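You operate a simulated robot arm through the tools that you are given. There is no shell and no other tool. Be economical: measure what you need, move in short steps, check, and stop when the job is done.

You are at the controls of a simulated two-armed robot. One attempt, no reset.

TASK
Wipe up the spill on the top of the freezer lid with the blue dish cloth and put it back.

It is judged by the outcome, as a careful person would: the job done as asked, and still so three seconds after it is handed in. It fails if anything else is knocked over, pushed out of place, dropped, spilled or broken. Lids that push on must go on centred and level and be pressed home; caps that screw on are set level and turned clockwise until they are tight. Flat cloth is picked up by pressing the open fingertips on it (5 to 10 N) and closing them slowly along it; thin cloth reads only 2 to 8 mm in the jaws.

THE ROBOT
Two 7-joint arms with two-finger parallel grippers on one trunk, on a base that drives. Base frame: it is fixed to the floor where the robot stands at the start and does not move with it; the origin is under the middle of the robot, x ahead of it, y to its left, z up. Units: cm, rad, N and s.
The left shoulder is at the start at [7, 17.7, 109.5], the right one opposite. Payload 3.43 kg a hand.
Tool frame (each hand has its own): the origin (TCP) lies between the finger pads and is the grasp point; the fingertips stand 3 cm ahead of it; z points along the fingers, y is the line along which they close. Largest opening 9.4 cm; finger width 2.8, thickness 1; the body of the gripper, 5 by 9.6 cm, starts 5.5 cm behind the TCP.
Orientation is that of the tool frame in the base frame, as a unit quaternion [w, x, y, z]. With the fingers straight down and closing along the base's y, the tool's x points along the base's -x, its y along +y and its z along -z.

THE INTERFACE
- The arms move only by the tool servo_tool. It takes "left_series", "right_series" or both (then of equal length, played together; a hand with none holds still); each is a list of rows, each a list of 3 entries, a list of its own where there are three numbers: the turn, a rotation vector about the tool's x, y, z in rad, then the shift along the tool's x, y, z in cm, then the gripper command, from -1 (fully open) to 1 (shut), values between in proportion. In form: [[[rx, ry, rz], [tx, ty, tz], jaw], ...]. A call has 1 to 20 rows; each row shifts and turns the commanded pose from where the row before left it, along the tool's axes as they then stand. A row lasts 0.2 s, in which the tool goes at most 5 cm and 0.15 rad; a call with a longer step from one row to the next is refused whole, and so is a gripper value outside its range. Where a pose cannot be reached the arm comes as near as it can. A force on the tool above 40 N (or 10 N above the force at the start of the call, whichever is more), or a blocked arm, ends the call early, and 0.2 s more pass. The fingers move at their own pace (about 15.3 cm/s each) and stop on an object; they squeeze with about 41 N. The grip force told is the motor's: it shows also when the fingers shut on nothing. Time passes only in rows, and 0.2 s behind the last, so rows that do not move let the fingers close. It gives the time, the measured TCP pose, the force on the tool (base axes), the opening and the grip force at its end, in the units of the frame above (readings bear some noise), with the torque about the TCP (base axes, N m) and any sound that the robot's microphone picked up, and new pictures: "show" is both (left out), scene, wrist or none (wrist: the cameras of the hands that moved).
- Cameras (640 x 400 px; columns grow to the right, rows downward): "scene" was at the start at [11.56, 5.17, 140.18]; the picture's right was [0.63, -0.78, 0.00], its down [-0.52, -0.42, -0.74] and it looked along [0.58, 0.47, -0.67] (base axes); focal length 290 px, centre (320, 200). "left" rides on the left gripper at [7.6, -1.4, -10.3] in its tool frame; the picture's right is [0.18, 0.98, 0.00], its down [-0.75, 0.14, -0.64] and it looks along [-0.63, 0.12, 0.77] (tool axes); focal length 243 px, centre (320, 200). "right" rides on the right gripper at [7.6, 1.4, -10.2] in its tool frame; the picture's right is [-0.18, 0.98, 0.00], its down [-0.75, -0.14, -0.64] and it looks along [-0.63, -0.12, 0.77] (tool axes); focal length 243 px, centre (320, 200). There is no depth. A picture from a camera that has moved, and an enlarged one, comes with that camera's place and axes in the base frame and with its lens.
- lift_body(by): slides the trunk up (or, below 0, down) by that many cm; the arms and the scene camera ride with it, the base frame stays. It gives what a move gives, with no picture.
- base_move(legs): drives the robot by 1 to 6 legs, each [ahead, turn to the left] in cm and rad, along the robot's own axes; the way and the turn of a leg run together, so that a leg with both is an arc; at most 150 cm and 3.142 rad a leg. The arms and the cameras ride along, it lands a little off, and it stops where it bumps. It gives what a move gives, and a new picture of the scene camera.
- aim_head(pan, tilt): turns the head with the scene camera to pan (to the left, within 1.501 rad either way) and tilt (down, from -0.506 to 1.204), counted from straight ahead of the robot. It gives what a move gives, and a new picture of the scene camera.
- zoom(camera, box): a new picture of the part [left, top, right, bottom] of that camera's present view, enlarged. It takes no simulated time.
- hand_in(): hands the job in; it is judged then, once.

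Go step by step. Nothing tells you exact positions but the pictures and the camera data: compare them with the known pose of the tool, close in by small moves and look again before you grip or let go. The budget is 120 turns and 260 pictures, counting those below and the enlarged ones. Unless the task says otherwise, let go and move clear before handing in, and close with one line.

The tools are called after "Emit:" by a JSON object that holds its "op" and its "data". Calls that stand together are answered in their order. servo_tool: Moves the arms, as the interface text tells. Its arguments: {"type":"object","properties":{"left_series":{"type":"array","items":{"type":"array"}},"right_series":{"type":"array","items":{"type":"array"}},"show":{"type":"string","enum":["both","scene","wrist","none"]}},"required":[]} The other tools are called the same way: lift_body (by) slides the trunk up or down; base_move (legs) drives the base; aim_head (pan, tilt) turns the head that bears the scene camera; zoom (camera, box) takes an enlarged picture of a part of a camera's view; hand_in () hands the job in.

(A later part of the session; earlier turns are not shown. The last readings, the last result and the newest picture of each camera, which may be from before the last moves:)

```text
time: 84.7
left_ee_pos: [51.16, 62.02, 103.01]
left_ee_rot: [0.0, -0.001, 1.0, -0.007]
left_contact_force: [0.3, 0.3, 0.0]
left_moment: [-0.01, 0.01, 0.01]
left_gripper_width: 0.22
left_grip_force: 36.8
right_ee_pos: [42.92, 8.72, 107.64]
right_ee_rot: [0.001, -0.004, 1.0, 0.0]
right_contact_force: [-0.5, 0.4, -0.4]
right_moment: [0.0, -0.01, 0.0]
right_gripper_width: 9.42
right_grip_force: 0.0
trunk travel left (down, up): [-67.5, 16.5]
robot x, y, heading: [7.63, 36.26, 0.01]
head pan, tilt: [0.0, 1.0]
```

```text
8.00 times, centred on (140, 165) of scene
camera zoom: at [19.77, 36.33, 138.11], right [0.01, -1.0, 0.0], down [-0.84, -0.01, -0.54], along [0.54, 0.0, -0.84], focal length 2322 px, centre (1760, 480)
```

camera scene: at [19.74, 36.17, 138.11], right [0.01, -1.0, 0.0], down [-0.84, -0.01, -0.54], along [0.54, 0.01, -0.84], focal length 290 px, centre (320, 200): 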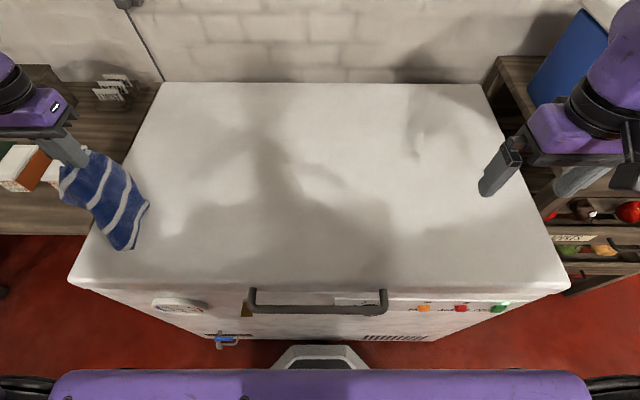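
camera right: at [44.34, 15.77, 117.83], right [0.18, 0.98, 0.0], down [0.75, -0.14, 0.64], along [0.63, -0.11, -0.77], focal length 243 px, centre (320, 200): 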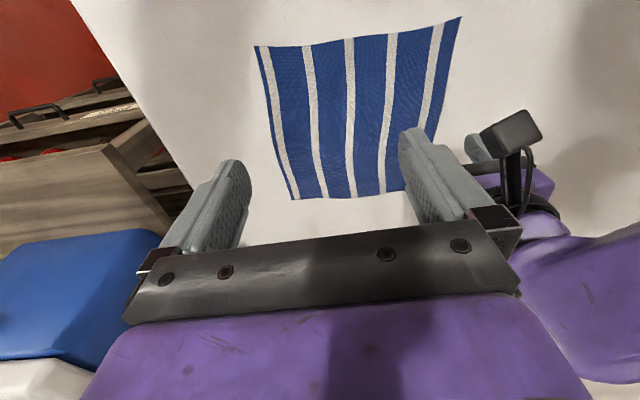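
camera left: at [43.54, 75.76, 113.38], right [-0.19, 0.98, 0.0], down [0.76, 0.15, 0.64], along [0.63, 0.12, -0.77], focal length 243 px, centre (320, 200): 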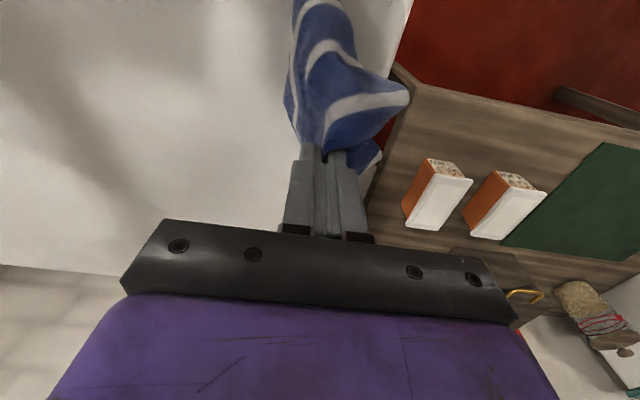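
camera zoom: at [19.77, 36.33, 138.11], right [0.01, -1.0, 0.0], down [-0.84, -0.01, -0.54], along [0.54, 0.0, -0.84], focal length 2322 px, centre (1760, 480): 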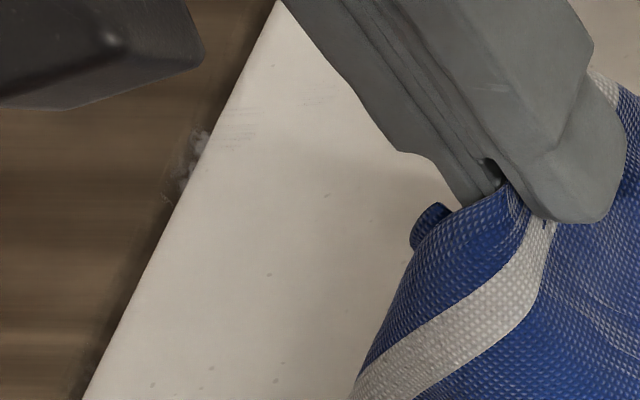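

A thin trace still clings just past the rim around x 64–69. I'll drape the cloth over the rim there and wipe along it twice.

Emit:
{"op": "servo_tool", "data": {"left_series": [[[0, 0, 0.014], [-2.5, 4, 0], 1], [[0, 0, 0], [-2.5, 4, 0], 1], [[0, 0, 0], [-2.5, 4, 0], 1], [[0, 0, 0], [-2.5, 4, 0], 1], [[0, 0, 0], [-2.5, 3.7, 0], 1], [[0, 0, 0], [-2.5, 1.7, 0], 1], [[0, 0, 0], [-1, 0, 3], 1], [[0, 0, 0], [0, 0, 3], 1], [[0, 0, 0], [0, 0, 3], 1], [[0, 0, 0], [0, 0, 3], 1], [[0, 0, 0], [0, 0, 2.2], 1], [[0, 0, 0], [0, 0, 0], 1]], "show": "both"}}

```text
time: 87.3
left_ee_pos: [67.42, 83.18, 88.78]
left_ee_rot: [0.0, 0.005, 1.0, -0.005]
left_contact_force: [0.5, 0.3, -0.2]
left_moment: [0.01, -0.04, 0.0]
left_gripper_width: 0.24
left_grip_force: 37.0
right_ee_pos: [42.74, 8.51, 107.58]
right_ee_rot: [0.0, -0.004, 1.0, 0.001]
right_contact_force: [0.0, 0.1, 0.0]
right_moment: [0.0, -0.01, 0.0]
right_gripper_width: 9.37
right_grip_force: 0.2
trunk travel left (down, up): [-67.5, 16.5]
robot x, y, heading: [8.15, 36.28, 0.015]
head pan, tilt: [0.0, 1.0]
camera scene: at [19.74, 36.19, 138.11], right [0.01, -1.0, 0.0], down [-0.84, -0.01, -0.54], along [0.54, 0.01, -0.84], focal length 290 px, centre (320, 200)
camera left: at [59.72, 82.05, 98.92], right [-0.17, 0.98, -0.01], down [0.75, 0.14, 0.64], along [0.63, 0.1, -0.77], focal length 243 px, centre (320, 200)
```

scene: 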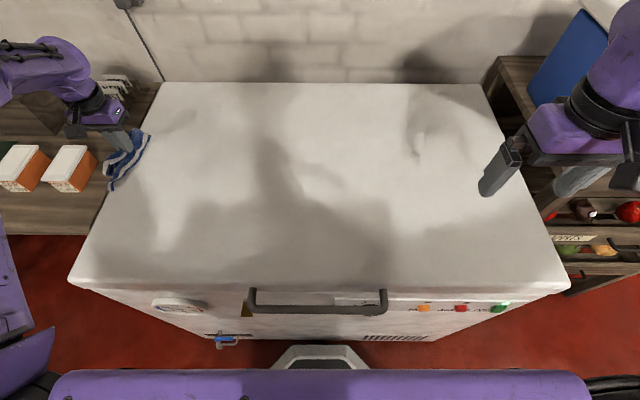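
left: 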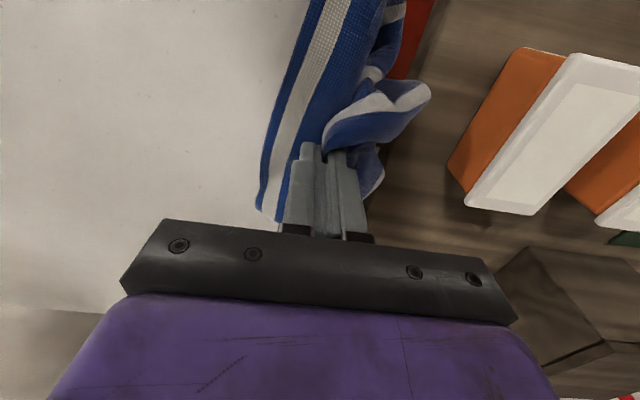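

Emit:
{"op": "servo_tool", "data": {"left_series": [[[0, 0, 0], [0, 0, 0.4], 1], [[0, 0, 0], [1.5, 0, 0.1], 1], [[0, 0, 0], [1.5, 0, 0], 1], [[0, 0, 0], [1.5, 0, 0], 1], [[0, 0, 0], [1.5, 0, 0], 1], [[0, 0, 0], [1.5, 0, 0], 1], [[0, 0, 0], [1.5, 0, 0], 1], [[0, 0, 0], [1.5, 0, 0], 1], [[0, 0, 0], [1.5, 0, 0], 1], [[0, 0, 0], [-1.5, 0, 0], 1], [[0, 0, 0], [-1.5, 0, 0], 1], [[0, 0, 0], [-1.5, 0, 0], 1], [[0, 0, 0], [-1.5, 0, 0], 1], [[0, 0, 0], [-1.5, 0, 0], 1], [[0, 0, 0], [-1.5, 0, 0], 1], [[0, 0, 0], [-1.5, 0, 0], 1], [[0, 0, 0], [-1.5, 0, 0], 1], [[0, 0, 0], [0, -2, 0], 1], [[0, 0, 0], [0, -2, 0], 1], [[0, 0, 0], [0, 0, 0], 1]], "show": "none"}}

Emit:
{"op": "servo_tool", "data": {"left_series": [[[0, 0, 0], [1, -3, -3], 1], [[0, 0, 0], [1, -3, -3], 1], [[0, 0, 0], [2, -3, -3], 1], [[0, 0, 0], [2, -3, -3], 1], [[0, 0, 0], [2, -4, -2], 1], [[0, 0, 0], [0, -4, 0], 1], [[0, 0, 0], [0, -4, 0], 1], [[0, 0, 0], [0, -4, 0], 1], [[0, 0, 0], [0, 0, 0], 1]], "show": "both"}}

Emit:
{"op": "zoom", "data": {"camera": "scene", "box": [60, 110, 220, 210]}}

```text
time: 91.5
left_ee_pos: [67.44, 79.35, 88.25]
left_ee_rot: [0.0, 0.006, 1.0, -0.006]
left_contact_force: [0.8, -0.4, 1.3]
left_moment: [0.03, 0.01, 0.01]
left_gripper_width: 0.25
left_grip_force: 36.7
right_ee_pos: [42.83, 8.58, 107.7]
right_ee_rot: [0.001, -0.004, 1.0, 0.0]
right_contact_force: [-0.1, 0.2, -0.6]
right_moment: [-0.01, 0.0, 0.02]
right_gripper_width: 9.4
right_grip_force: 0.1
trunk travel left (down, up): [-67.5, 16.5]
robot x, y, heading: [7.87, 36.28, 0.005]
head pan, tilt: [0.0, 1.0]
```

```text
time: 93.5
left_ee_pos: [59.03, 51.6, 102.48]
left_ee_rot: [-0.001, 0.005, 1.0, -0.005]
left_contact_force: [-0.2, 0.8, 0.2]
left_moment: [-0.03, -0.01, 0.01]
left_gripper_width: 0.23
left_grip_force: 37.3
right_ee_pos: [42.83, 8.73, 107.69]
right_ee_rot: [0.001, -0.005, 1.0, 0.0]
right_contact_force: [-0.1, 0.1, 0.3]
right_moment: [0.01, 0.01, 0.01]
right_gripper_width: 9.4
right_grip_force: 0.1
trunk travel left (down, up): [-67.5, 16.5]
robot x, y, heading: [7.65, 36.27, 0.014]
head pan, tilt: [0.0, 1.0]
camera scene: at [19.79, 36.3, 138.11], right [0.01, -1.0, 0.0], down [-0.84, -0.01, -0.54], along [0.54, 0.0, -0.84], focal length 290 px, centre (320, 200)
camera left: at [51.5, 50.43, 112.78], right [-0.17, 0.98, -0.01], down [0.75, 0.14, 0.64], along [0.63, 0.1, -0.77], focal length 243 px, centre (320, 200)
```

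scene: 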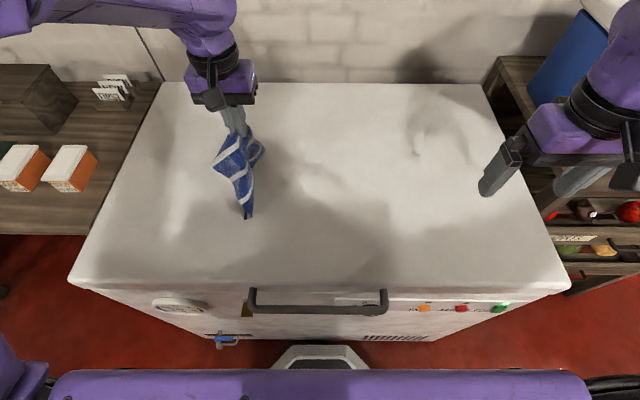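
left: 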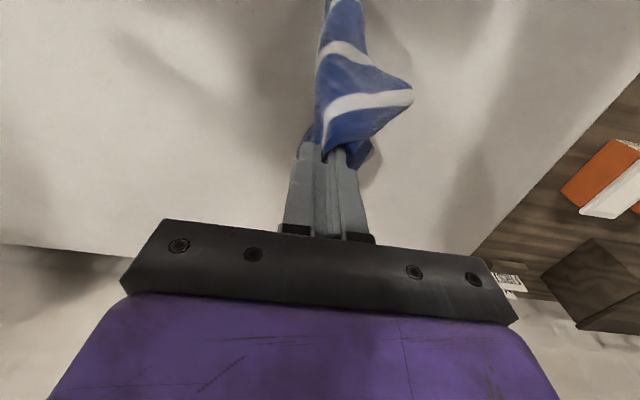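

```text
4.00 times, centred on (140, 160) of scene
camera zoom: at [19.79, 36.3, 138.11], right [0.01, -1.0, 0.0], down [-0.84, -0.01, -0.54], along [0.54, 0.0, -0.84], focal length 1161 px, centre (1040, 360)
```

zoom: 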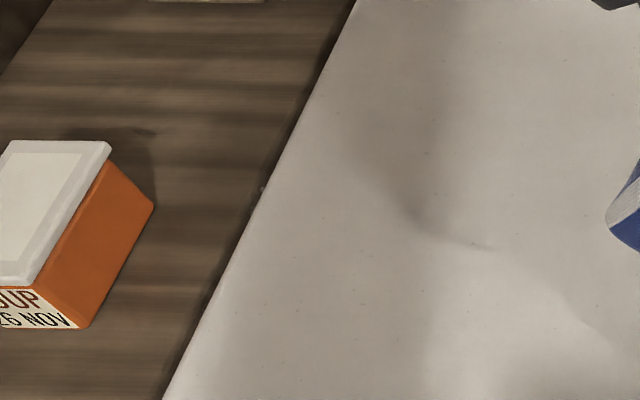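

The surface and rim look clean. Now I'll return the cloth: carry it to the -y side within the left hand's reach and lay it down while moving +y, so the tail spreads out.

Emit:
{"op": "servo_tool", "data": {"left_series": [[[0, 0, 0.01], [0, -4, 0], 1], [[0, -0.01, 0], [0, -4, 0], 1], [[0, 0, 0], [0, -4, 0], 1], [[0, 0, 0], [0, -4, 0], 1], [[0, 0, 0], [0, -4, 0], 1], [[0, 0, 0], [0, -4, 0], 1], [[0, 0, 0], [0, -4, 0], 1], [[0, 0, 0], [0, -4, 0], 1], [[0, 0, 0], [0, -2, 0], 1], [[0, 0, 0], [0, 0, 1], 1], [[0, 0, 0], [0, 0, 0], 1], [[0, 0, 0], [0, 0, 0], 1]], "show": "both"}}

```text
time: 96.1
left_ee_pos: [58.19, 19.31, 101.71]
left_ee_rot: [0.005, 0.009, 1.0, -0.006]
left_contact_force: [0.0, -0.1, -0.4]
left_moment: [0.01, 0.01, -0.02]
left_gripper_width: 0.22
left_grip_force: 36.8
left hand out of reach, approached as far as the arm can: row 8, 9
right_ee_pos: [42.84, 8.57, 107.72]
right_ee_rot: [0.001, -0.004, 1.0, 0.0]
right_contact_force: [0.6, -0.4, -0.3]
right_moment: [-0.01, -0.01, -0.01]
right_gripper_width: 9.39
right_grip_force: 0.0
trunk travel left (down, up): [-67.5, 16.5]
robot x, y, heading: [7.67, 36.15, 0.014]
head pan, tilt: [0.0, 1.0]
camera scene: at [19.78, 36.23, 138.11], right [0.01, -1.0, 0.0], down [-0.84, -0.01, -0.54], along [0.54, 0.01, -0.84], focal length 290 px, centre (320, 200)
camera left: at [50.5, 18.23, 112.0], right [-0.17, 0.99, -0.01], down [0.75, 0.13, 0.65], along [0.64, 0.1, -0.76], focal length 243 px, centre (320, 200)
```

scene: 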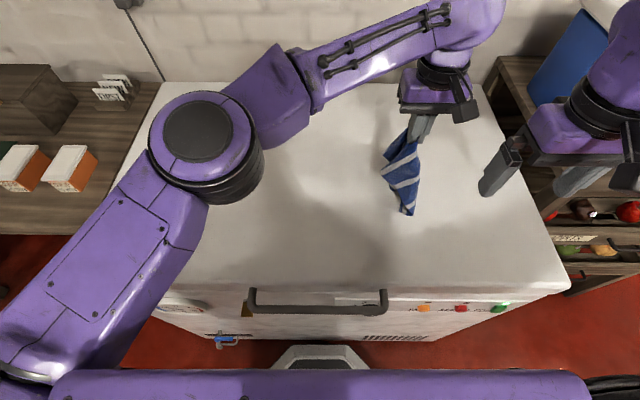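
left: 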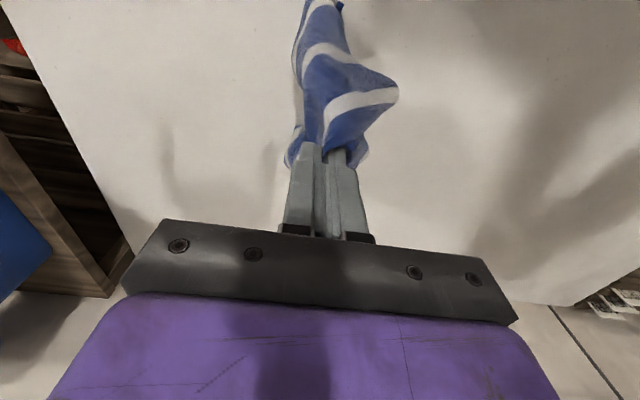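

The cloth hangs beneath the hand; I'll lower it while moving +y to spread it.

Emit:
{"op": "servo_tool", "data": {"left_series": [[[-0.012, 0.01, -0.018], [0, 0, 2], 1], [[0, 0, 0], [0, 0.5, 1], 1], [[0, 0, 0], [0, 1.2, 1], 1], [[0, 0, 0], [0, 1.5, 1], 1], [[0, 0, 0], [0, 1.5, 1], 1], [[0, 0, 0], [0, 1.5, 1], 1], [[0, 0, 0], [0, 1.5, 1], 1], [[0, 0, 0], [0, 1.5, 1], 1], [[0, 0, 0], [0, 1.5, 1], 1], [[0, 0, 0], [0, 1.5, 1], 1], [[0, 0, 0], [0, 1.5, 1], 1], [[0, 0, 0], [0, 1.5, 0.8], 1], [[0, 0, 0], [0, 1.5, 0.4], 1], [[0, 0, 0], [0, 1.5, 0.2], 1], [[0, 0, 0], [0, 0, 0], 1]], "show": "both"}}

```text
time: 99.3
left_ee_pos: [58.21, 37.46, 88.48]
left_ee_rot: [0.0, 0.001, 1.0, 0.0]
left_contact_force: [0.2, -1.0, 0.5]
left_moment: [-0.03, -0.03, -0.02]
left_gripper_width: 0.23
left_grip_force: 36.8
right_ee_pos: [42.88, 8.55, 107.75]
right_ee_rot: [0.0, -0.004, 1.0, 0.002]
right_contact_force: [0.8, 0.4, 0.3]
right_moment: [-0.01, 0.0, -0.03]
right_gripper_width: 9.41
right_grip_force: 0.0
trunk travel left (down, up): [-67.5, 16.5]
robot x, y, heading: [7.74, 36.12, 0.01]
head pan, tilt: [0.0, 1.0]
camera scene: at [19.76, 36.16, 138.11], right [0.01, -1.0, 0.0], down [-0.84, -0.01, -0.54], along [0.54, 0.01, -0.84], focal length 290 px, centre (320, 200)
camera left: at [50.72, 36.2, 98.74], right [-0.18, 0.98, 0.0], down [0.75, 0.14, 0.64], along [0.63, 0.12, -0.77], focal length 243 px, centre (320, 200)
```

scene: 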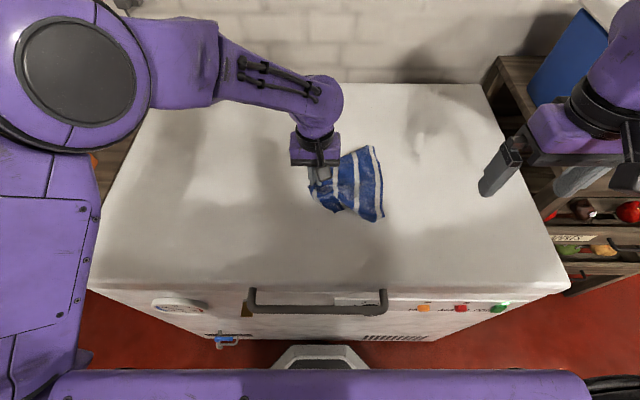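
left: 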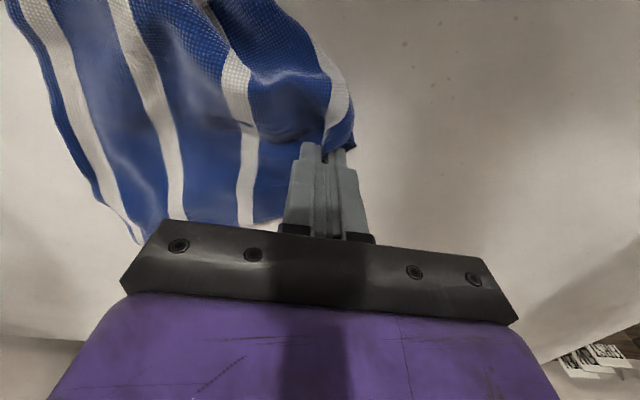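

The cloth lies spread at y≈23–40. I'll release it with the left hand, lift clear and look.

Emit:
{"op": "servo_tool", "data": {"left_series": [[[0, 0, 0], [0, 0, 0], 0.6], [[0, 0, 0], [0, 0, 0], 0.2], [[0, 0, 0], [0, 0, 0], 0.0], [[0, 0, 0], [0, 0, -3], 0.0], [[0, 0, 0], [0, 0, -4], 0.0], [[0, 0, 0], [0, 3, -4], 0.0], [[0, 0, 0], [2, 4, 0], 0.0], [[0, 0, 0], [2, 4, 0], 0.0], [[0, 0, 0], [2, 4, 0], 0.0], [[0, 0, 0], [2, 4, 0], 0.0], [[0, 0, 0], [2, 4, 0], 0.0], [[0, 0, 0], [0, 0, 0], 0.0]], "show": "scene"}}

Emit:
{"op": "zoom", "data": {"camera": "scene", "box": [260, 110, 452, 230]}}

```text
time: 101.9
left_ee_pos: [48.32, 60.41, 99.63]
left_ee_rot: [0.001, 0.001, 1.0, 0.002]
left_contact_force: [0.2, 0.0, 0.5]
left_moment: [0.02, 0.02, 0.02]
left_gripper_width: 4.69
left_grip_force: 0.0
right_ee_pos: [42.78, 8.39, 107.62]
right_ee_rot: [0.0, -0.004, 1.0, 0.001]
right_contact_force: [-0.8, -0.6, -0.2]
right_moment: [0.05, -0.02, 0.03]
right_gripper_width: 9.39
right_grip_force: 0.0
trunk travel left (down, up): [-67.5, 16.5]
robot x, y, heading: [7.86, 36.3, 0.008]
head pan, tilt: [0.0, 1.0]
camera scene: at [19.8, 35.94, 138.1], right [0.01, -1.0, 0.0], down [-0.84, -0.01, -0.54], along [0.54, 0.01, -0.84], focal length 290 px, centre (320, 200)
```

scene: 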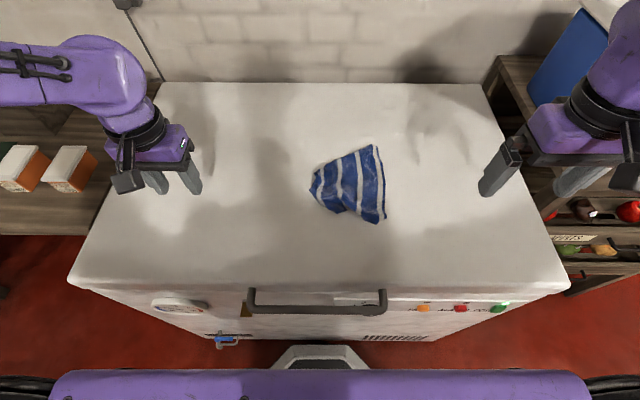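

```text
3.33 times, centred on (356, 170) of scene
camera zoom: at [19.8, 35.94, 138.1], right [0.01, -1.0, 0.0], down [-0.84, -0.01, -0.54], along [0.54, 0.01, -0.84], focal length 968 px, centre (200, 300)
```

zoom: 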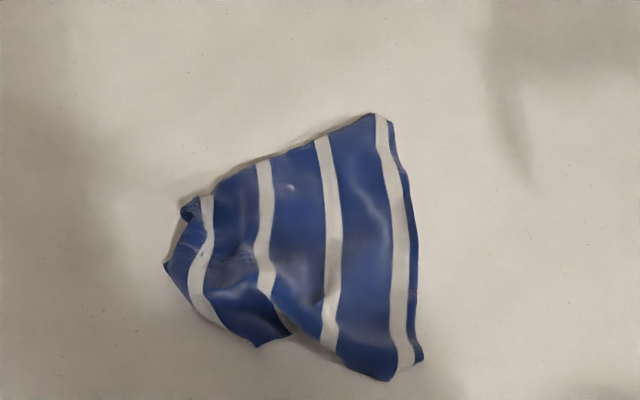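

The lid is clean and the cloth's -y edge lies straight at y≈22. I'll bring the right hand over that edge to pull it back to its original spot.

Emit:
{"op": "servo_tool", "data": {"right_series": [[[0, 0, 0], [-2.2, 2.1, 1.5], -0.06], [[0, 0, 0], [-2.2, 2.1, 1.5], -0.06], [[0, 0, 0], [-2.2, 2.1, 1.5], -0.06], [[0, 0, 0], [-2.2, 2.1, 2], -0.06], [[0, 0, 0], [-2.2, 2.1, 2], -0.06], [[0, 0, 0], [-2.2, 2.1, 2], -0.06], [[0, 0, 0], [-2, 2.1, 2.5], -0.06], [[0, 0, 0], [-2, 2.1, 2.6], -0.06], [[0, 0, 0], [0, 0, 2.5], -0.06], [[0, 0, 0], [0, 0, 0], -0.06]], "show": "both"}}

```text
time: 104.1
left_ee_pos: [48.25, 60.55, 99.38]
left_ee_rot: [0.001, 0.001, 1.0, 0.0]
left_contact_force: [-0.9, 0.5, -0.1]
left_moment: [-0.01, -0.02, 0.01]
left_gripper_width: 4.67
left_grip_force: 0.1
right_ee_pos: [60.02, 25.52, 89.72]
right_ee_rot: [0.002, -0.004, 1.0, 0.0]
right_contact_force: [-0.6, 0.2, -0.1]
right_moment: [0.0, -0.01, 0.02]
right_gripper_width: 4.99
right_grip_force: 0.0
trunk travel left (down, up): [-67.5, 16.5]
robot x, y, heading: [7.58, 36.2, 0.009]
head pan, tilt: [0.0, 1.0]
camera scene: at [19.75, 36.24, 138.11], right [0.01, -1.0, 0.0], down [-0.84, -0.01, -0.54], along [0.54, 0.0, -0.84], focal length 290 px, centre (320, 200)
camera right: at [52.34, 26.78, 99.78], right [0.18, 0.98, 0.0], down [0.75, -0.14, 0.64], along [0.63, -0.11, -0.77], focal length 243 px, centre (320, 200)
```

scene: 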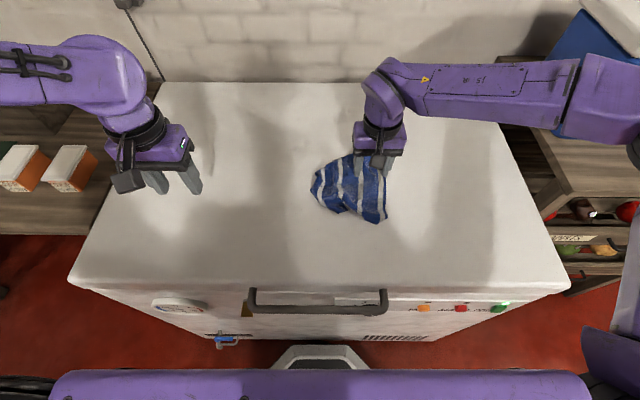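
right: 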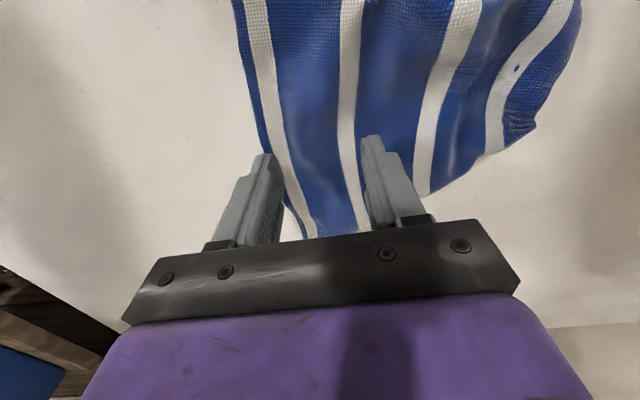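

I'll shift slightly onto the cloth and lower to contact.

Emit:
{"op": "servo_tool", "data": {"right_series": [[[0, 0, 0], [0.8, 0.8, 0.8], -0.06], [[0, 0, 0], [0, 0, 0.5], -0.06], [[0, 0, 0], [0, 0, 0.3], -0.06], [[0, 0, 0], [0, 0, 0.15], -0.06], [[0, 0, 0], [0, 0, 0], -0.06]], "show": "none"}}

Emit:
{"op": "servo_tool", "data": {"right_series": [[[0, 0, 0], [0, 0, 0.12], -0.06], [[0, 0, 0], [0, 0, 0], -0.06]], "show": "none"}}

```text
time: 105.3
left_ee_pos: [48.14, 60.63, 99.5]
left_ee_rot: [0.001, 0.002, 1.0, 0.0]
left_contact_force: [0.7, 0.3, 0.2]
left_moment: [-0.01, -0.01, -0.03]
left_gripper_width: 4.7
left_grip_force: 0.0
right_ee_pos: [59.23, 26.34, 87.9]
right_ee_rot: [0.002, -0.003, 1.0, 0.001]
right_contact_force: [0.2, 0.0, 6.6]
right_moment: [-0.23, 0.01, 0.0]
right_gripper_width: 4.99
right_grip_force: 0.1
trunk travel left (down, up): [-67.5, 16.5]
robot x, y, heading: [7.93, 36.26, 0.007]
head pan, tilt: [0.0, 1.0]
```

```text
time: 105.9
left_ee_pos: [47.97, 60.6, 99.49]
left_ee_rot: [0.002, 0.001, 1.0, 0.0]
left_contact_force: [0.7, 0.0, -0.3]
left_moment: [-0.01, -0.03, 0.0]
left_gripper_width: 4.73
left_grip_force: 0.1
right_ee_pos: [59.19, 26.29, 87.97]
right_ee_rot: [0.003, -0.004, 1.0, 0.001]
right_contact_force: [3.2, -1.5, 20.6]
right_moment: [-0.57, 0.02, 0.07]
right_gripper_width: 5.01
right_grip_force: 0.5
trunk travel left (down, up): [-67.5, 16.5]
robot x, y, heading: [7.59, 36.41, 0.01]
head pan, tilt: [0.0, 1.0]
```

In contact; I'll close slowly along the cloth.

Emit:
{"op": "servo_tool", "data": {"right_series": [[[0, 0, 0], [0, 0, -0.05], 0.0], [[0, 0, 0], [0, 0, 0], 0.1], [[0, 0, 0], [0, 0, 0], 0.2], [[0, 0, 0], [0, 0, 0], 0.3], [[0, 0, 0], [0, 0, 0], 0.4], [[0, 0, 0], [0, 0, 0], 0.5], [[0, 0, 0], [0, 0, 0], 0.6], [[0, 0, 0], [0, 0, 0], 0.7], [[0, 0, 0], [0, 0, 0], 0.8], [[0, 0, 0], [0, 0, 0], 0.9], [[0, 0, 0], [0, 0, 0], 1], [[0, 0, 0], [0, 0, 0], 1], [[0, 0, 0], [0, 0, -0.3], 1], [[0, 0, 0], [0, 0, 0], 1]], "show": "both"}}

```text
time: 108.9
left_ee_pos: [48.21, 60.51, 99.43]
left_ee_rot: [0.001, 0.001, 1.0, 0.0]
left_contact_force: [0.1, 0.1, -0.3]
left_moment: [0.01, 0.02, 0.01]
left_gripper_width: 4.68
left_grip_force: 0.1
right_ee_pos: [59.12, 26.33, 87.88]
right_ee_rot: [0.0, -0.004, 1.0, 0.0]
right_contact_force: [-0.7, 0.8, 2.5]
right_moment: [0.02, 0.02, -0.02]
right_gripper_width: 0.21
right_grip_force: 36.9
trunk travel left (down, up): [-67.5, 16.5]
robot x, y, heading: [7.87, 36.17, 0.012]
head pan, tilt: [0.0, 1.0]
camera scene: at [19.71, 36.23, 138.09], right [0.01, -1.0, 0.0], down [-0.84, -0.01, -0.54], along [0.54, 0.01, -0.84], focal length 290 px, centre (320, 200)
camera right: at [51.54, 27.55, 98.11], right [0.18, 0.98, 0.0], down [0.75, -0.13, 0.64], along [0.63, -0.11, -0.77], focal length 243 px, centre (320, 200)
```

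scene: 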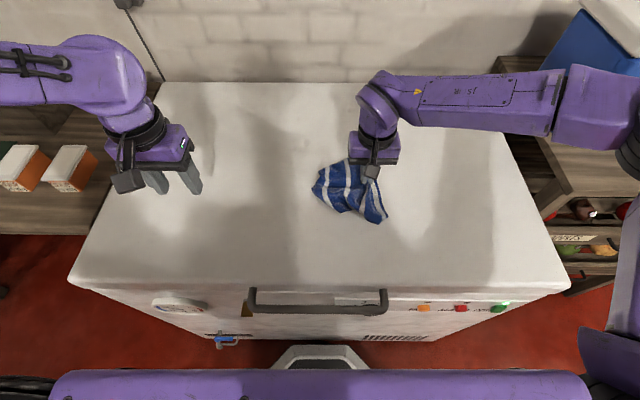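
right: 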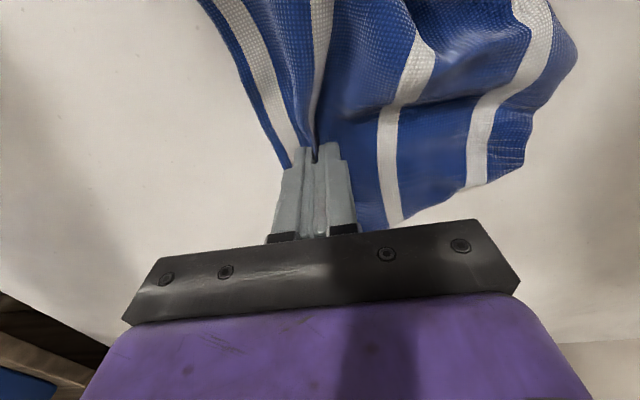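

Gripped. I'll drag it -y toward its original place.

Emit:
{"op": "servo_tool", "data": {"right_series": [[[0, 0, 0], [0, -1.5, 0], 1], [[0, 0, 0], [0, -1.5, 0], 1], [[0, 0, 0], [0, -1.5, 0], 1], [[0, 0, 0], [0, -1.5, 0], 1], [[0, 0, 0], [0, -1.5, 0], 1], [[0, 0, 0], [0, -1.5, 0], 1], [[0, 0, 0], [0, -1.5, 0], 1], [[0, 0, 0], [0, -1.5, 0], 1], [[0, 0, 0], [0, -1.5, 0], 1], [[0, 0, 0], [0, -1.5, 0], 1], [[0, 0, 0], [0, -1.5, 0], 1], [[0, 0, 0], [0, 0, 0], 1]], "show": "both"}}

```text
time: 111.5
left_ee_pos: [48.26, 60.58, 99.37]
left_ee_rot: [0.0, 0.0, 1.0, 0.0]
left_contact_force: [0.0, -0.3, -0.3]
left_moment: [0.01, 0.02, 0.04]
left_gripper_width: 4.71
left_grip_force: 0.1
right_ee_pos: [59.27, 9.85, 88.11]
right_ee_rot: [0.0, -0.004, 1.0, 0.0]
right_contact_force: [-0.3, -0.9, 1.4]
right_moment: [0.01, -0.04, -0.05]
right_gripper_width: 0.23
right_grip_force: 36.8
trunk travel left (down, up): [-67.5, 16.5]
robot x, y, heading: [8.0, 36.08, 0.01]
head pan, tilt: [0.0, 1.0]
camera scene: at [19.78, 36.25, 138.11], right [0.01, -1.0, 0.0], down [-0.84, -0.01, -0.54], along [0.54, 0.0, -0.84], focal length 290 px, centre (320, 200)
camera right: at [51.66, 11.11, 98.2], right [0.18, 0.98, 0.0], down [0.75, -0.14, 0.64], along [0.63, -0.11, -0.77], focal length 243 px, centre (320, 200)
```

scene: 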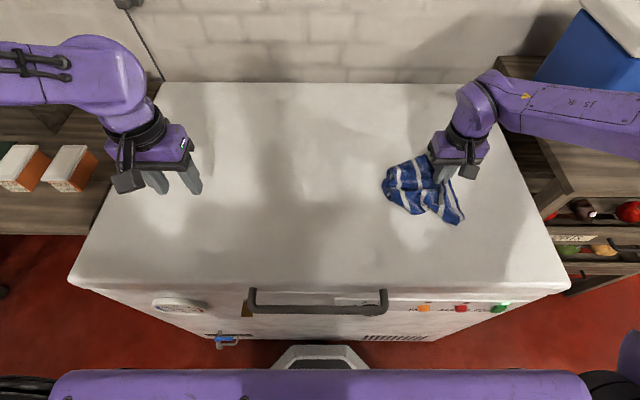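
right: 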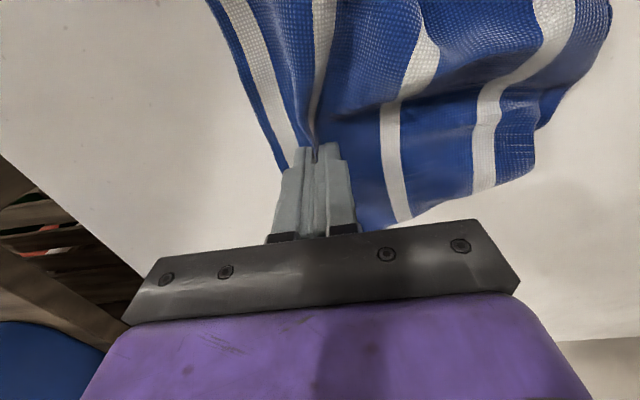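

The -y side is back in place; the +y side is bunched. I'll zoom in to find the corners.

Emit:
{"op": "zoom", "data": {"camera": "scene", "box": [360, 140, 488, 240]}}

```text
4.00 times, centred on (424, 190) of scene
camera zoom: at [19.78, 36.25, 138.11], right [0.01, -1.0, 0.0], down [-0.84, -0.01, -0.54], along [0.54, 0.0, -0.84], focal length 1161 px, centre (-96, 240)
```

zoom: 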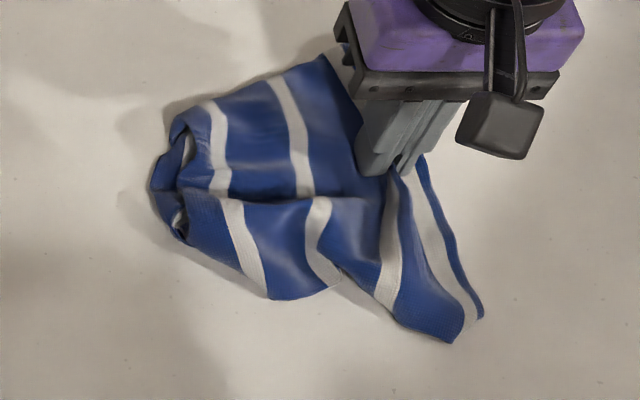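

The +y end is curled near (56.5, 21). While the right hand holds the -y edge, I'll take the curled end with the left hand and pull it +y to flatten the cloth.

Emit:
{"op": "servo_tool", "data": {"left_series": [[[0, 0, 0], [-0.8, -4, 0], -0.3], [[0, 0, 0], [-0.8, -4, 0], -0.3], [[0, 0, 0], [-0.8, -4, 0], -0.3], [[0, 0, 0], [-0.8, -4, 0], -0.3], [[0, 0, 0], [-0.8, -4, 0], -0.3], [[0, 0, 0], [-0.8, -4, 0], -0.3], [[0, 0, 0], [-0.8, -4, 0], -0.3], [[0, 0, 0], [-0.8, -4, 1], -0.3], [[0, 0, 0], [-0.8, -4, 1], -0.3], [[0, 0, 0], [-0.8, -3.6, 2], -0.3], [[0, 0, 0], [0, 0, 3], -0.3], [[0, 0, 0], [0, 0, 2], -0.3], [[0, 0, 0], [0, 0, 0], -0.3]], "show": "both"}}

```text
time: 114.3
left_ee_pos: [56.2, 21.16, 90.47]
left_ee_rot: [0.0, -0.001, 1.0, 0.0]
left_contact_force: [0.6, 0.7, 0.7]
left_moment: [0.0, 0.04, 0.01]
left_gripper_width: 6.12
left_grip_force: 0.0
right_ee_pos: [59.18, 9.69, 88.1]
right_ee_rot: [0.001, -0.004, 1.0, 0.0]
right_contact_force: [-0.3, 0.1, 0.3]
right_moment: [0.01, -0.04, 0.02]
right_gripper_width: 0.22
right_grip_force: 36.7
trunk travel left (down, up): [-67.5, 16.5]
robot x, y, heading: [7.78, 36.05, 0.011]
head pan, tilt: [0.0, 1.0]
camera scene: at [19.72, 36.19, 138.11], right [0.01, -1.0, 0.0], down [-0.84, -0.01, -0.54], along [0.54, 0.01, -0.84], focal length 290 px, centre (320, 200)
camera left: at [48.67, 19.75, 100.69], right [-0.18, 0.98, 0.0], down [0.75, 0.14, 0.64], along [0.63, 0.12, -0.77], focal length 243 px, centre (320, 200)
```

scene: 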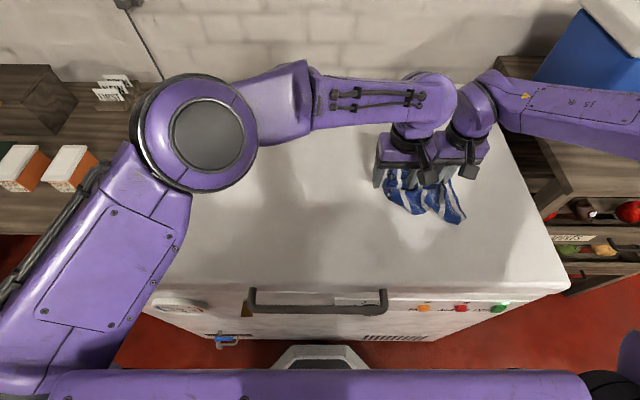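
left: 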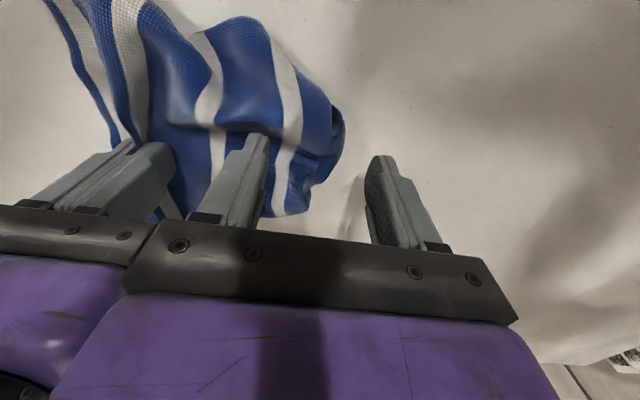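

The fingers straddle the curled edge. I'll lower and close on it.

Emit:
{"op": "servo_tool", "data": {"left_series": [[[0, 0, 0], [0, 0, 1.2], -0.3], [[0, 0, 0], [0, 0, 0.8], -0.3], [[0, 0, 0], [0, 0, 0.4], -0.3], [[0, 0, 0], [0, 0, 0], -0.1], [[0, 0, 0], [0, 0, 0], 0.1], [[0, 0, 0], [0, 0, 0], 0.3], [[0, 0, 0], [0, 0, 0], 0.5], [[0, 0, 0], [0, 0, 0], 0.7], [[0, 0, 0], [0, 0, 0], 0.9], [[0, 0, 0], [0, 0, 0], 1], [[0, 0, 0], [0, 0, 0], 1]], "show": "wrist"}}

```text
time: 116.7
left_ee_pos: [56.08, 21.04, 88.29]
left_ee_rot: [0.001, 0.002, 1.0, 0.0]
left_contact_force: [1.8, -13.9, 11.2]
left_moment: [-0.51, -0.05, -0.1]
left_gripper_width: 0.5
left_grip_force: 39.4
right_ee_pos: [59.14, 9.81, 88.06]
right_ee_rot: [0.002, -0.003, 1.0, 0.001]
right_contact_force: [-0.8, 12.0, -1.6]
right_moment: [0.37, 0.04, -0.22]
right_gripper_width: 0.23
right_grip_force: 37.4
trunk travel left (down, up): [-67.5, 16.5]
robot x, y, heading: [7.88, 36.06, 0.008]
head pan, tilt: [0.0, 1.0]
camera left: at [48.54, 19.59, 98.39], right [-0.18, 0.98, 0.0], down [0.75, 0.14, 0.64], along [0.63, 0.12, -0.77], focal length 243 px, centre (320, 200)
```

left: 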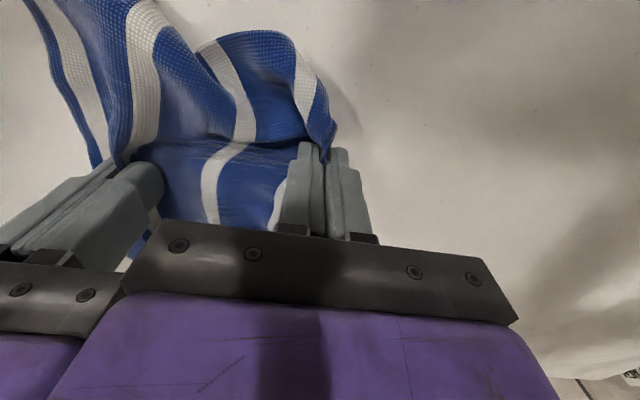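

The cloth is already taut between the hands. I'll release the right hand and lift it away, pull a little +y with the left, then release it too and look.

Emit:
{"op": "servo_tool", "data": {"left_series": [[[0, 0, 0], [0, 0, 0], 1], [[0, 0, 0], [0, 0, 0], 1], [[0, 0, 0], [0, 0, 0], 1], [[0, 0, 0], [0, 0, 0], 1], [[0, 0, 0], [0, 0, 0], 1], [[0, 0, 0], [0, 0, 0], 1], [[0, 0, 0], [0, 0, 0], 1], [[0, 0, 0], [0, 0, 0], 1], [[0, 0, 0], [0, 1, 0], 1], [[0, 0, 0], [0, 1, 0], 1], [[0, 0, 0], [0, 1, 0], 1], [[0, 0, 0], [0, 0, 0], 0.7], [[0, 0, 0], [0, 0, 0], 0.4], [[0, 0, 0], [0, 0, 0], 0], [[0, 0, 0], [0, 0, -4], 0], [[0, 0, 0], [0, 2, -4], 0], [[0, 0, 0], [0, 4, -2], 0], [[0, 0, 0], [0, 4.5, 0], 0], [[0, 0, 0], [0, 4.5, 0], 0], [[0, 0, 0], [0, 4.5, 0], 0]], "right_series": [[[0, 0, 0], [0, 0, 0], 0.7], [[0, 0, 0], [0, 0, 0], 0.4], [[0, 0, 0], [0, 0, 0], 0.2], [[0, 0, 0], [0, 0, -3], 0.2], [[0, 0, 0], [0, 0, -4], 0.2], [[0, 0, 0], [0, 0, -4], 0.2], [[0, 0, 0], [3, 0, -4], 0.2], [[0, 0, 0], [4, -1, 0], 0.2], [[0, 0, 0], [4, -1, 0], 0.2], [[0, 0, 0], [4, -1, 0], 0.2], [[0, 0, 0], [0, 0, 0], 0.2], [[0, 0, 0], [0, 0, 0], 0.2], [[0, 0, 0], [0, 0, 0], 0.2], [[0, 0, 0], [0, 0, 0], 0.2], [[0, 0, 0], [0, 0, 0], 0.2], [[0, 0, 0], [0, 0, 0], 0.2], [[0, 0, 0], [0, 0, 0], 0.2], [[0, 0, 0], [0, 0, 0], 0.2], [[0, 0, 0], [0, 0, 0], 0.2], [[0, 0, 0], [0, 0, 0], 0.2]], "show": "scene"}}

Emit:
{"op": "zoom", "data": {"camera": "scene", "box": [340, 130, 500, 230]}}

```text
time: 120.9
left_ee_pos: [56.01, 43.55, 98.07]
left_ee_rot: [0.0, 0.002, 1.0, 0.0]
left_contact_force: [0.5, 0.1, 0.1]
left_moment: [0.0, 0.04, -0.02]
left_gripper_width: 4.69
left_grip_force: 0.0
right_ee_pos: [44.14, 6.78, 103.05]
right_ee_rot: [0.001, -0.003, 1.0, 0.001]
right_contact_force: [0.1, 0.3, 0.3]
right_moment: [0.0, -0.01, -0.01]
right_gripper_width: 3.74
right_grip_force: 0.0
trunk travel left (down, up): [-67.5, 16.5]
robot x, y, heading: [7.72, 36.64, 0.013]
head pan, tilt: [0.0, 1.0]
camera scene: at [19.7, 36.35, 138.11], right [0.01, -1.0, 0.0], down [-0.84, -0.01, -0.54], along [0.54, 0.0, -0.84], focal length 290 px, centre (320, 200)
```

scene: 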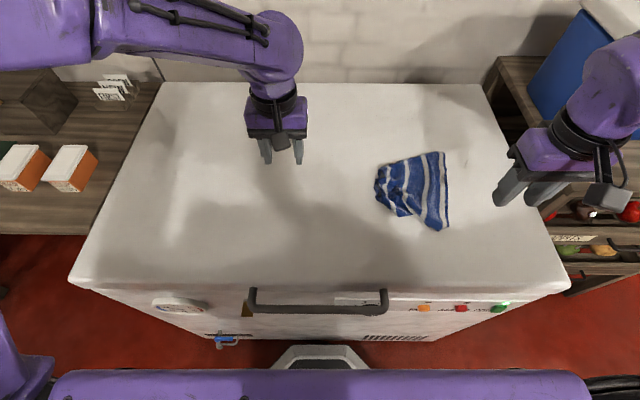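

```text
4.00 times, centred on (420, 180) of scene
camera zoom: at [19.7, 36.35, 138.11], right [0.01, -1.0, 0.0], down [-0.84, -0.01, -0.54], along [0.54, 0.0, -0.84], focal length 1161 px, centre (-80, 280)
```

zoom: 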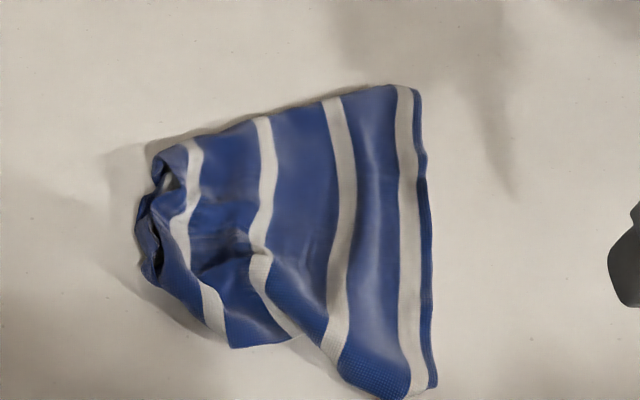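

The -y edge lies straight at y≈7–8 in its original spot; the +y edge is still gathered around y≈22. I'll hold the cloth with the right fingertips and pull the far +y corner out with the left hand.

Emit:
{"op": "servo_tool", "data": {"left_series": [[[0, 0, 0], [-0.9, -4, 0], 0.04], [[0, 0, 0], [-0.9, -4, 0], 0.04], [[0, 0, 0], [-0.9, -4, 0], 0.04], [[0, 0, 0], [-0.9, -4, 0], 0.04], [[0, 0, 0], [-0.9, -4, 2], 0.04], [[0, 0, 0], [-1, -1.2, 3], 0.04], [[0, 0, 0], [0, 0, 2], 0.04], [[0, 0, 0], [0, 0, 0], 0.04]], "right_series": [[[0, 0, 0], [-3, 0.8, 1], 1], [[0, 0, 0], [-3, 0.8, 2], 1], [[0, 0, 0], [-3, 0.8, 2], 1], [[0, 0, 0], [-3, 0.8, 3], 1], [[0, 0, 0], [-1, 0, 3], 1], [[0, 0, 0], [0, 0, 2], 1], [[0, 0, 0], [0, 0, 0.8], 1], [[0, 0, 0], [0, 0, 0], 1]], "show": "both"}}

```text
time: 122.7
left_ee_pos: [61.76, 22.23, 90.96]
left_ee_rot: [0.001, 0.001, 1.0, 0.001]
left_contact_force: [-0.3, -0.8, 0.4]
left_moment: [0.0, 0.0, -0.01]
left_gripper_width: 4.5
left_grip_force: 0.0
right_ee_pos: [57.3, 9.94, 89.19]
right_ee_rot: [0.001, -0.004, 1.0, 0.001]
right_contact_force: [0.5, -0.2, 0.6]
right_moment: [-0.01, 0.04, -0.01]
right_gripper_width: 0.0
right_grip_force: 32.5
trunk travel left (down, up): [-67.5, 16.5]
robot x, y, heading: [7.4, 36.02, 0.012]
head pan, tilt: [0.0, 1.0]
camera scene: at [19.74, 36.13, 138.11], right [0.01, -1.0, 0.0], down [-0.84, -0.01, -0.54], along [0.54, 0.01, -0.84], focal length 290 px, centre (320, 200)
camera right: at [49.7, 11.23, 99.41], right [0.18, 0.98, 0.0], down [0.75, -0.14, 0.64], along [0.63, -0.11, -0.77], focal length 243 px, centre (320, 200)
camera left: at [54.15, 20.85, 101.24], right [-0.18, 0.98, 0.0], down [0.75, 0.14, 0.64], along [0.63, 0.12, -0.77], focal length 243 px, centre (320, 200)
```

scene: 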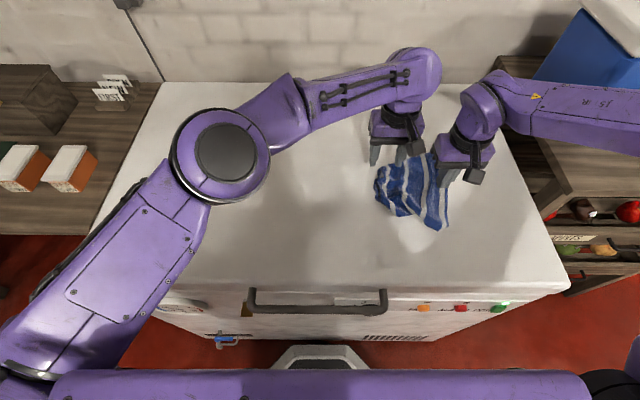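
right: 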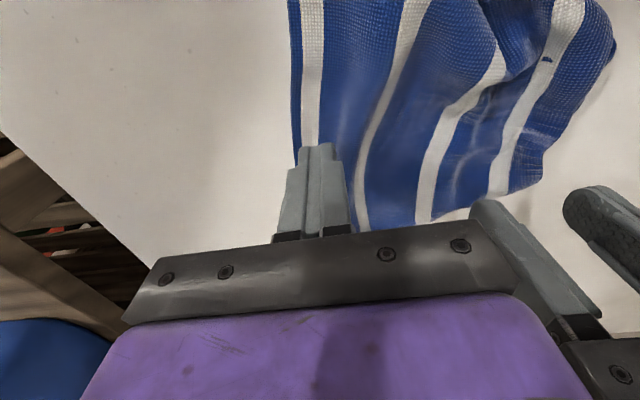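
left: 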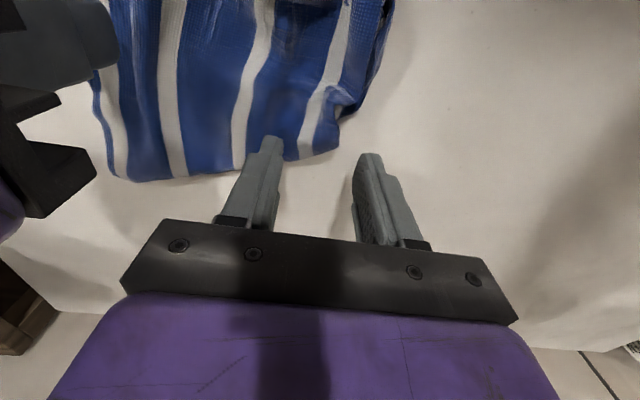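

The far corner is at about (60.5, 23.4); I'll adjust, lower, grip it and also press lightly with the right fingertips.

Emit:
{"op": "servo_tool", "data": {"left_series": [[[0, 0, 0], [1.8, 0.4, 0.5], 0.04], [[0, 0, 0], [0, 0, 1.3], 0.04], [[0, 0, 0], [0, 0, 0.8], 0.04], [[0, 0, 0], [0, 0, 0.1], 0.04], [[0, 0, 0], [0, 0, 0], 0.3], [[0, 0, 0], [0, 0, 0], 0.5], [[0, 0, 0], [0, 0, 0], 0.7], [[0, 0, 0], [0, 0, 0], 0.9], [[0, 0, 0], [0, 0, 0], 1], [[0, 0, 0], [0, 0, 0], 1]], "right_series": [[[0, 0, 0], [0, 0, 0.6], 1], [[0, 0, 0], [0, 0, 0.5], 1], [[0, 0, 0], [0, 0, 0.2], 1], [[0, 0, 0], [0, 0, 0.05], 1], [[0, 0, 0], [0, 0, 0], 1], [[0, 0, 0], [0, 0, 0], 1], [[0, 0, 0], [0, 0, 0], 1], [[0, 0, 0], [0, 0, 0], 1], [[0, 0, 0], [0, 0, 0], 1], [[0, 0, 0], [0, 0, 0], 1]], "show": "wrist"}}

```text
time: 124.9
left_ee_pos: [59.92, 22.71, 88.4]
left_ee_rot: [0.001, 0.001, 1.0, 0.0]
left_contact_force: [-0.3, 0.3, 2.2]
left_moment: [0.02, -0.04, 0.0]
left_gripper_width: 0.38
left_grip_force: 38.8
right_ee_pos: [57.21, 9.98, 87.91]
right_ee_rot: [0.002, -0.003, 1.0, 0.0]
right_contact_force: [2.1, -1.0, 8.6]
right_moment: [-0.04, -0.03, 0.0]
right_gripper_width: 0.0
right_grip_force: 33.0
trunk travel left (down, up): [-67.5, 16.5]
robot x, y, heading: [7.84, 36.29, 0.011]
head pan, tilt: [0.0, 1.0]
camera right: at [49.64, 11.28, 98.09], right [0.18, 0.98, 0.0], down [0.75, -0.14, 0.64], along [0.63, -0.11, -0.76], focal length 243 px, centre (320, 200)
camera left: at [52.31, 21.37, 98.64], right [-0.18, 0.98, 0.0], down [0.75, 0.14, 0.64], along [0.63, 0.12, -0.77], focal length 243 px, centre (320, 200)
```

right: 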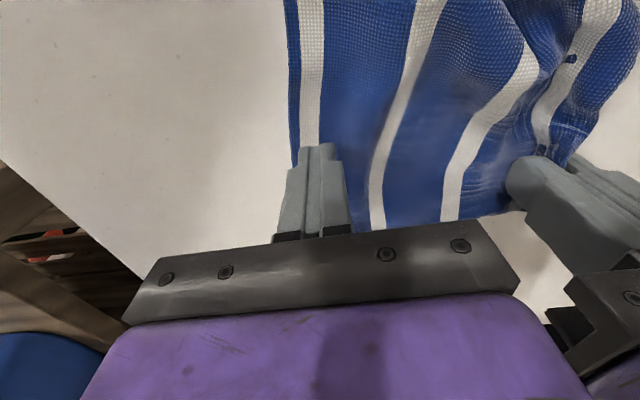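
left: 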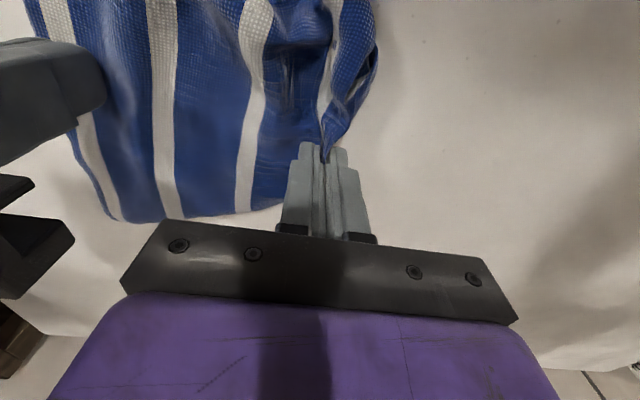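

The corner is gripped. I'll pull it outward to about (67, 28.5), then release both hands and lift.

Emit:
{"op": "servo_tool", "data": {"left_series": [[[0, 0, 0], [-0.9, 0.8, 0], 1], [[0, 0, 0], [-0.9, 0.8, 0], 1], [[0, 0, 0], [-0.9, 0.8, 0], 1], [[0, 0, 0], [-0.9, 0.8, 0], 1], [[0, 0, 0], [-0.9, 0.8, 0], 1], [[0, 0, 0], [-0.9, 0.8, 0], 1], [[0, 0, 0], [-0.9, 0.8, 0], 1], [[0, 0, 0], [0, 0, 0], 1], [[0, 0, 0], [0, 0, 0], 0.6], [[0, 0, 0], [0, 0, 0], 0.2], [[0, 0, 0], [0, 0, 0], 0.0], [[0, 0, 0], [0, 0, -3], 0.0], [[0, 0, 0], [0, 1, -3], 0.0], [[0, 0, 0], [1, 4, -1], 0.0], [[0, 0, 0], [1, 4.5, 0], 0.0], [[0, 0, 0], [1, 4.5, 0], 0.0], [[0, 0, 0], [1, 4.5, 0], 0.0]], "show": "both"}}

Emit:
{"op": "zoom", "data": {"camera": "scene", "box": [340, 130, 500, 230]}}

```text
time: 128.5
left_ee_pos: [62.23, 46.93, 95.26]
left_ee_rot: [0.001, 0.0, 1.0, -0.001]
left_contact_force: [-0.1, 0.1, -0.1]
left_moment: [-0.02, 0.0, -0.03]
left_gripper_width: 4.71
left_grip_force: 0.1
right_ee_pos: [57.28, 10.13, 88.03]
right_ee_rot: [0.001, -0.004, 1.0, 0.0]
right_contact_force: [0.0, 1.0, 0.6]
right_moment: [0.0, -0.03, 0.0]
right_gripper_width: 0.0
right_grip_force: 33.4
trunk travel left (down, up): [-67.5, 16.5]
robot x, y, heading: [7.94, 36.54, 0.007]
head pan, tilt: [0.0, 1.0]
camera scene: at [19.69, 36.4, 138.12], right [0.01, -1.0, 0.0], down [-0.84, -0.01, -0.54], along [0.54, 0.0, -0.84], focal length 290 px, centre (320, 200)
camera left: at [54.66, 45.61, 105.54], right [-0.18, 0.98, 0.0], down [0.75, 0.14, 0.64], along [0.63, 0.12, -0.77], focal length 243 px, centre (320, 200)
```

scene: 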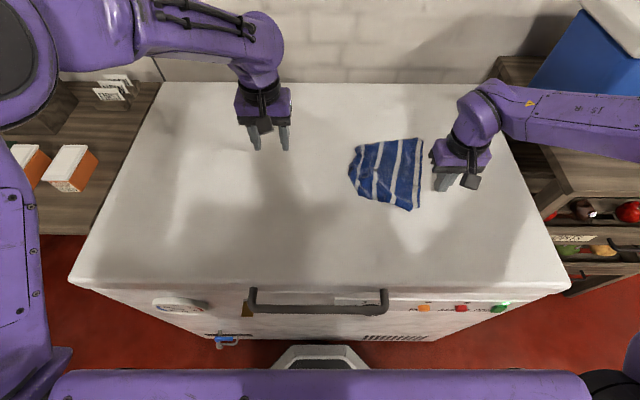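
left: 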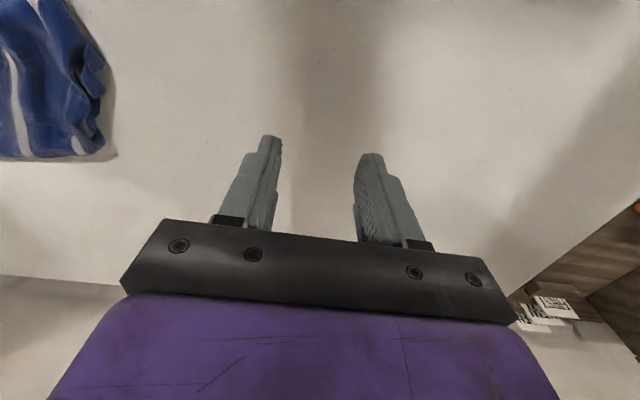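

```text
4.00 times, centred on (420, 180) of scene
camera zoom: at [19.69, 36.4, 138.12], right [0.01, -1.0, 0.0], down [-0.84, -0.01, -0.54], along [0.54, 0.0, -0.84], focal length 1161 px, centre (-80, 280)
```

zoom: 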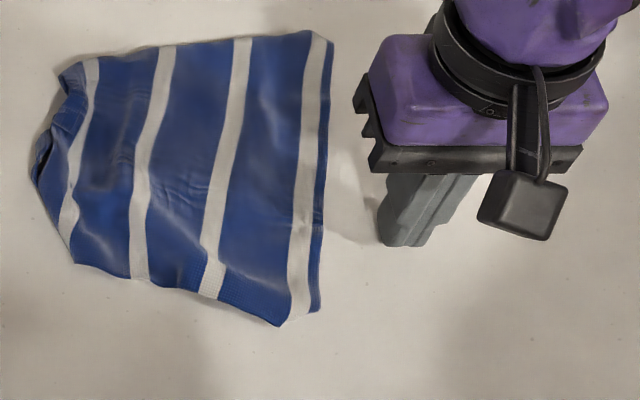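

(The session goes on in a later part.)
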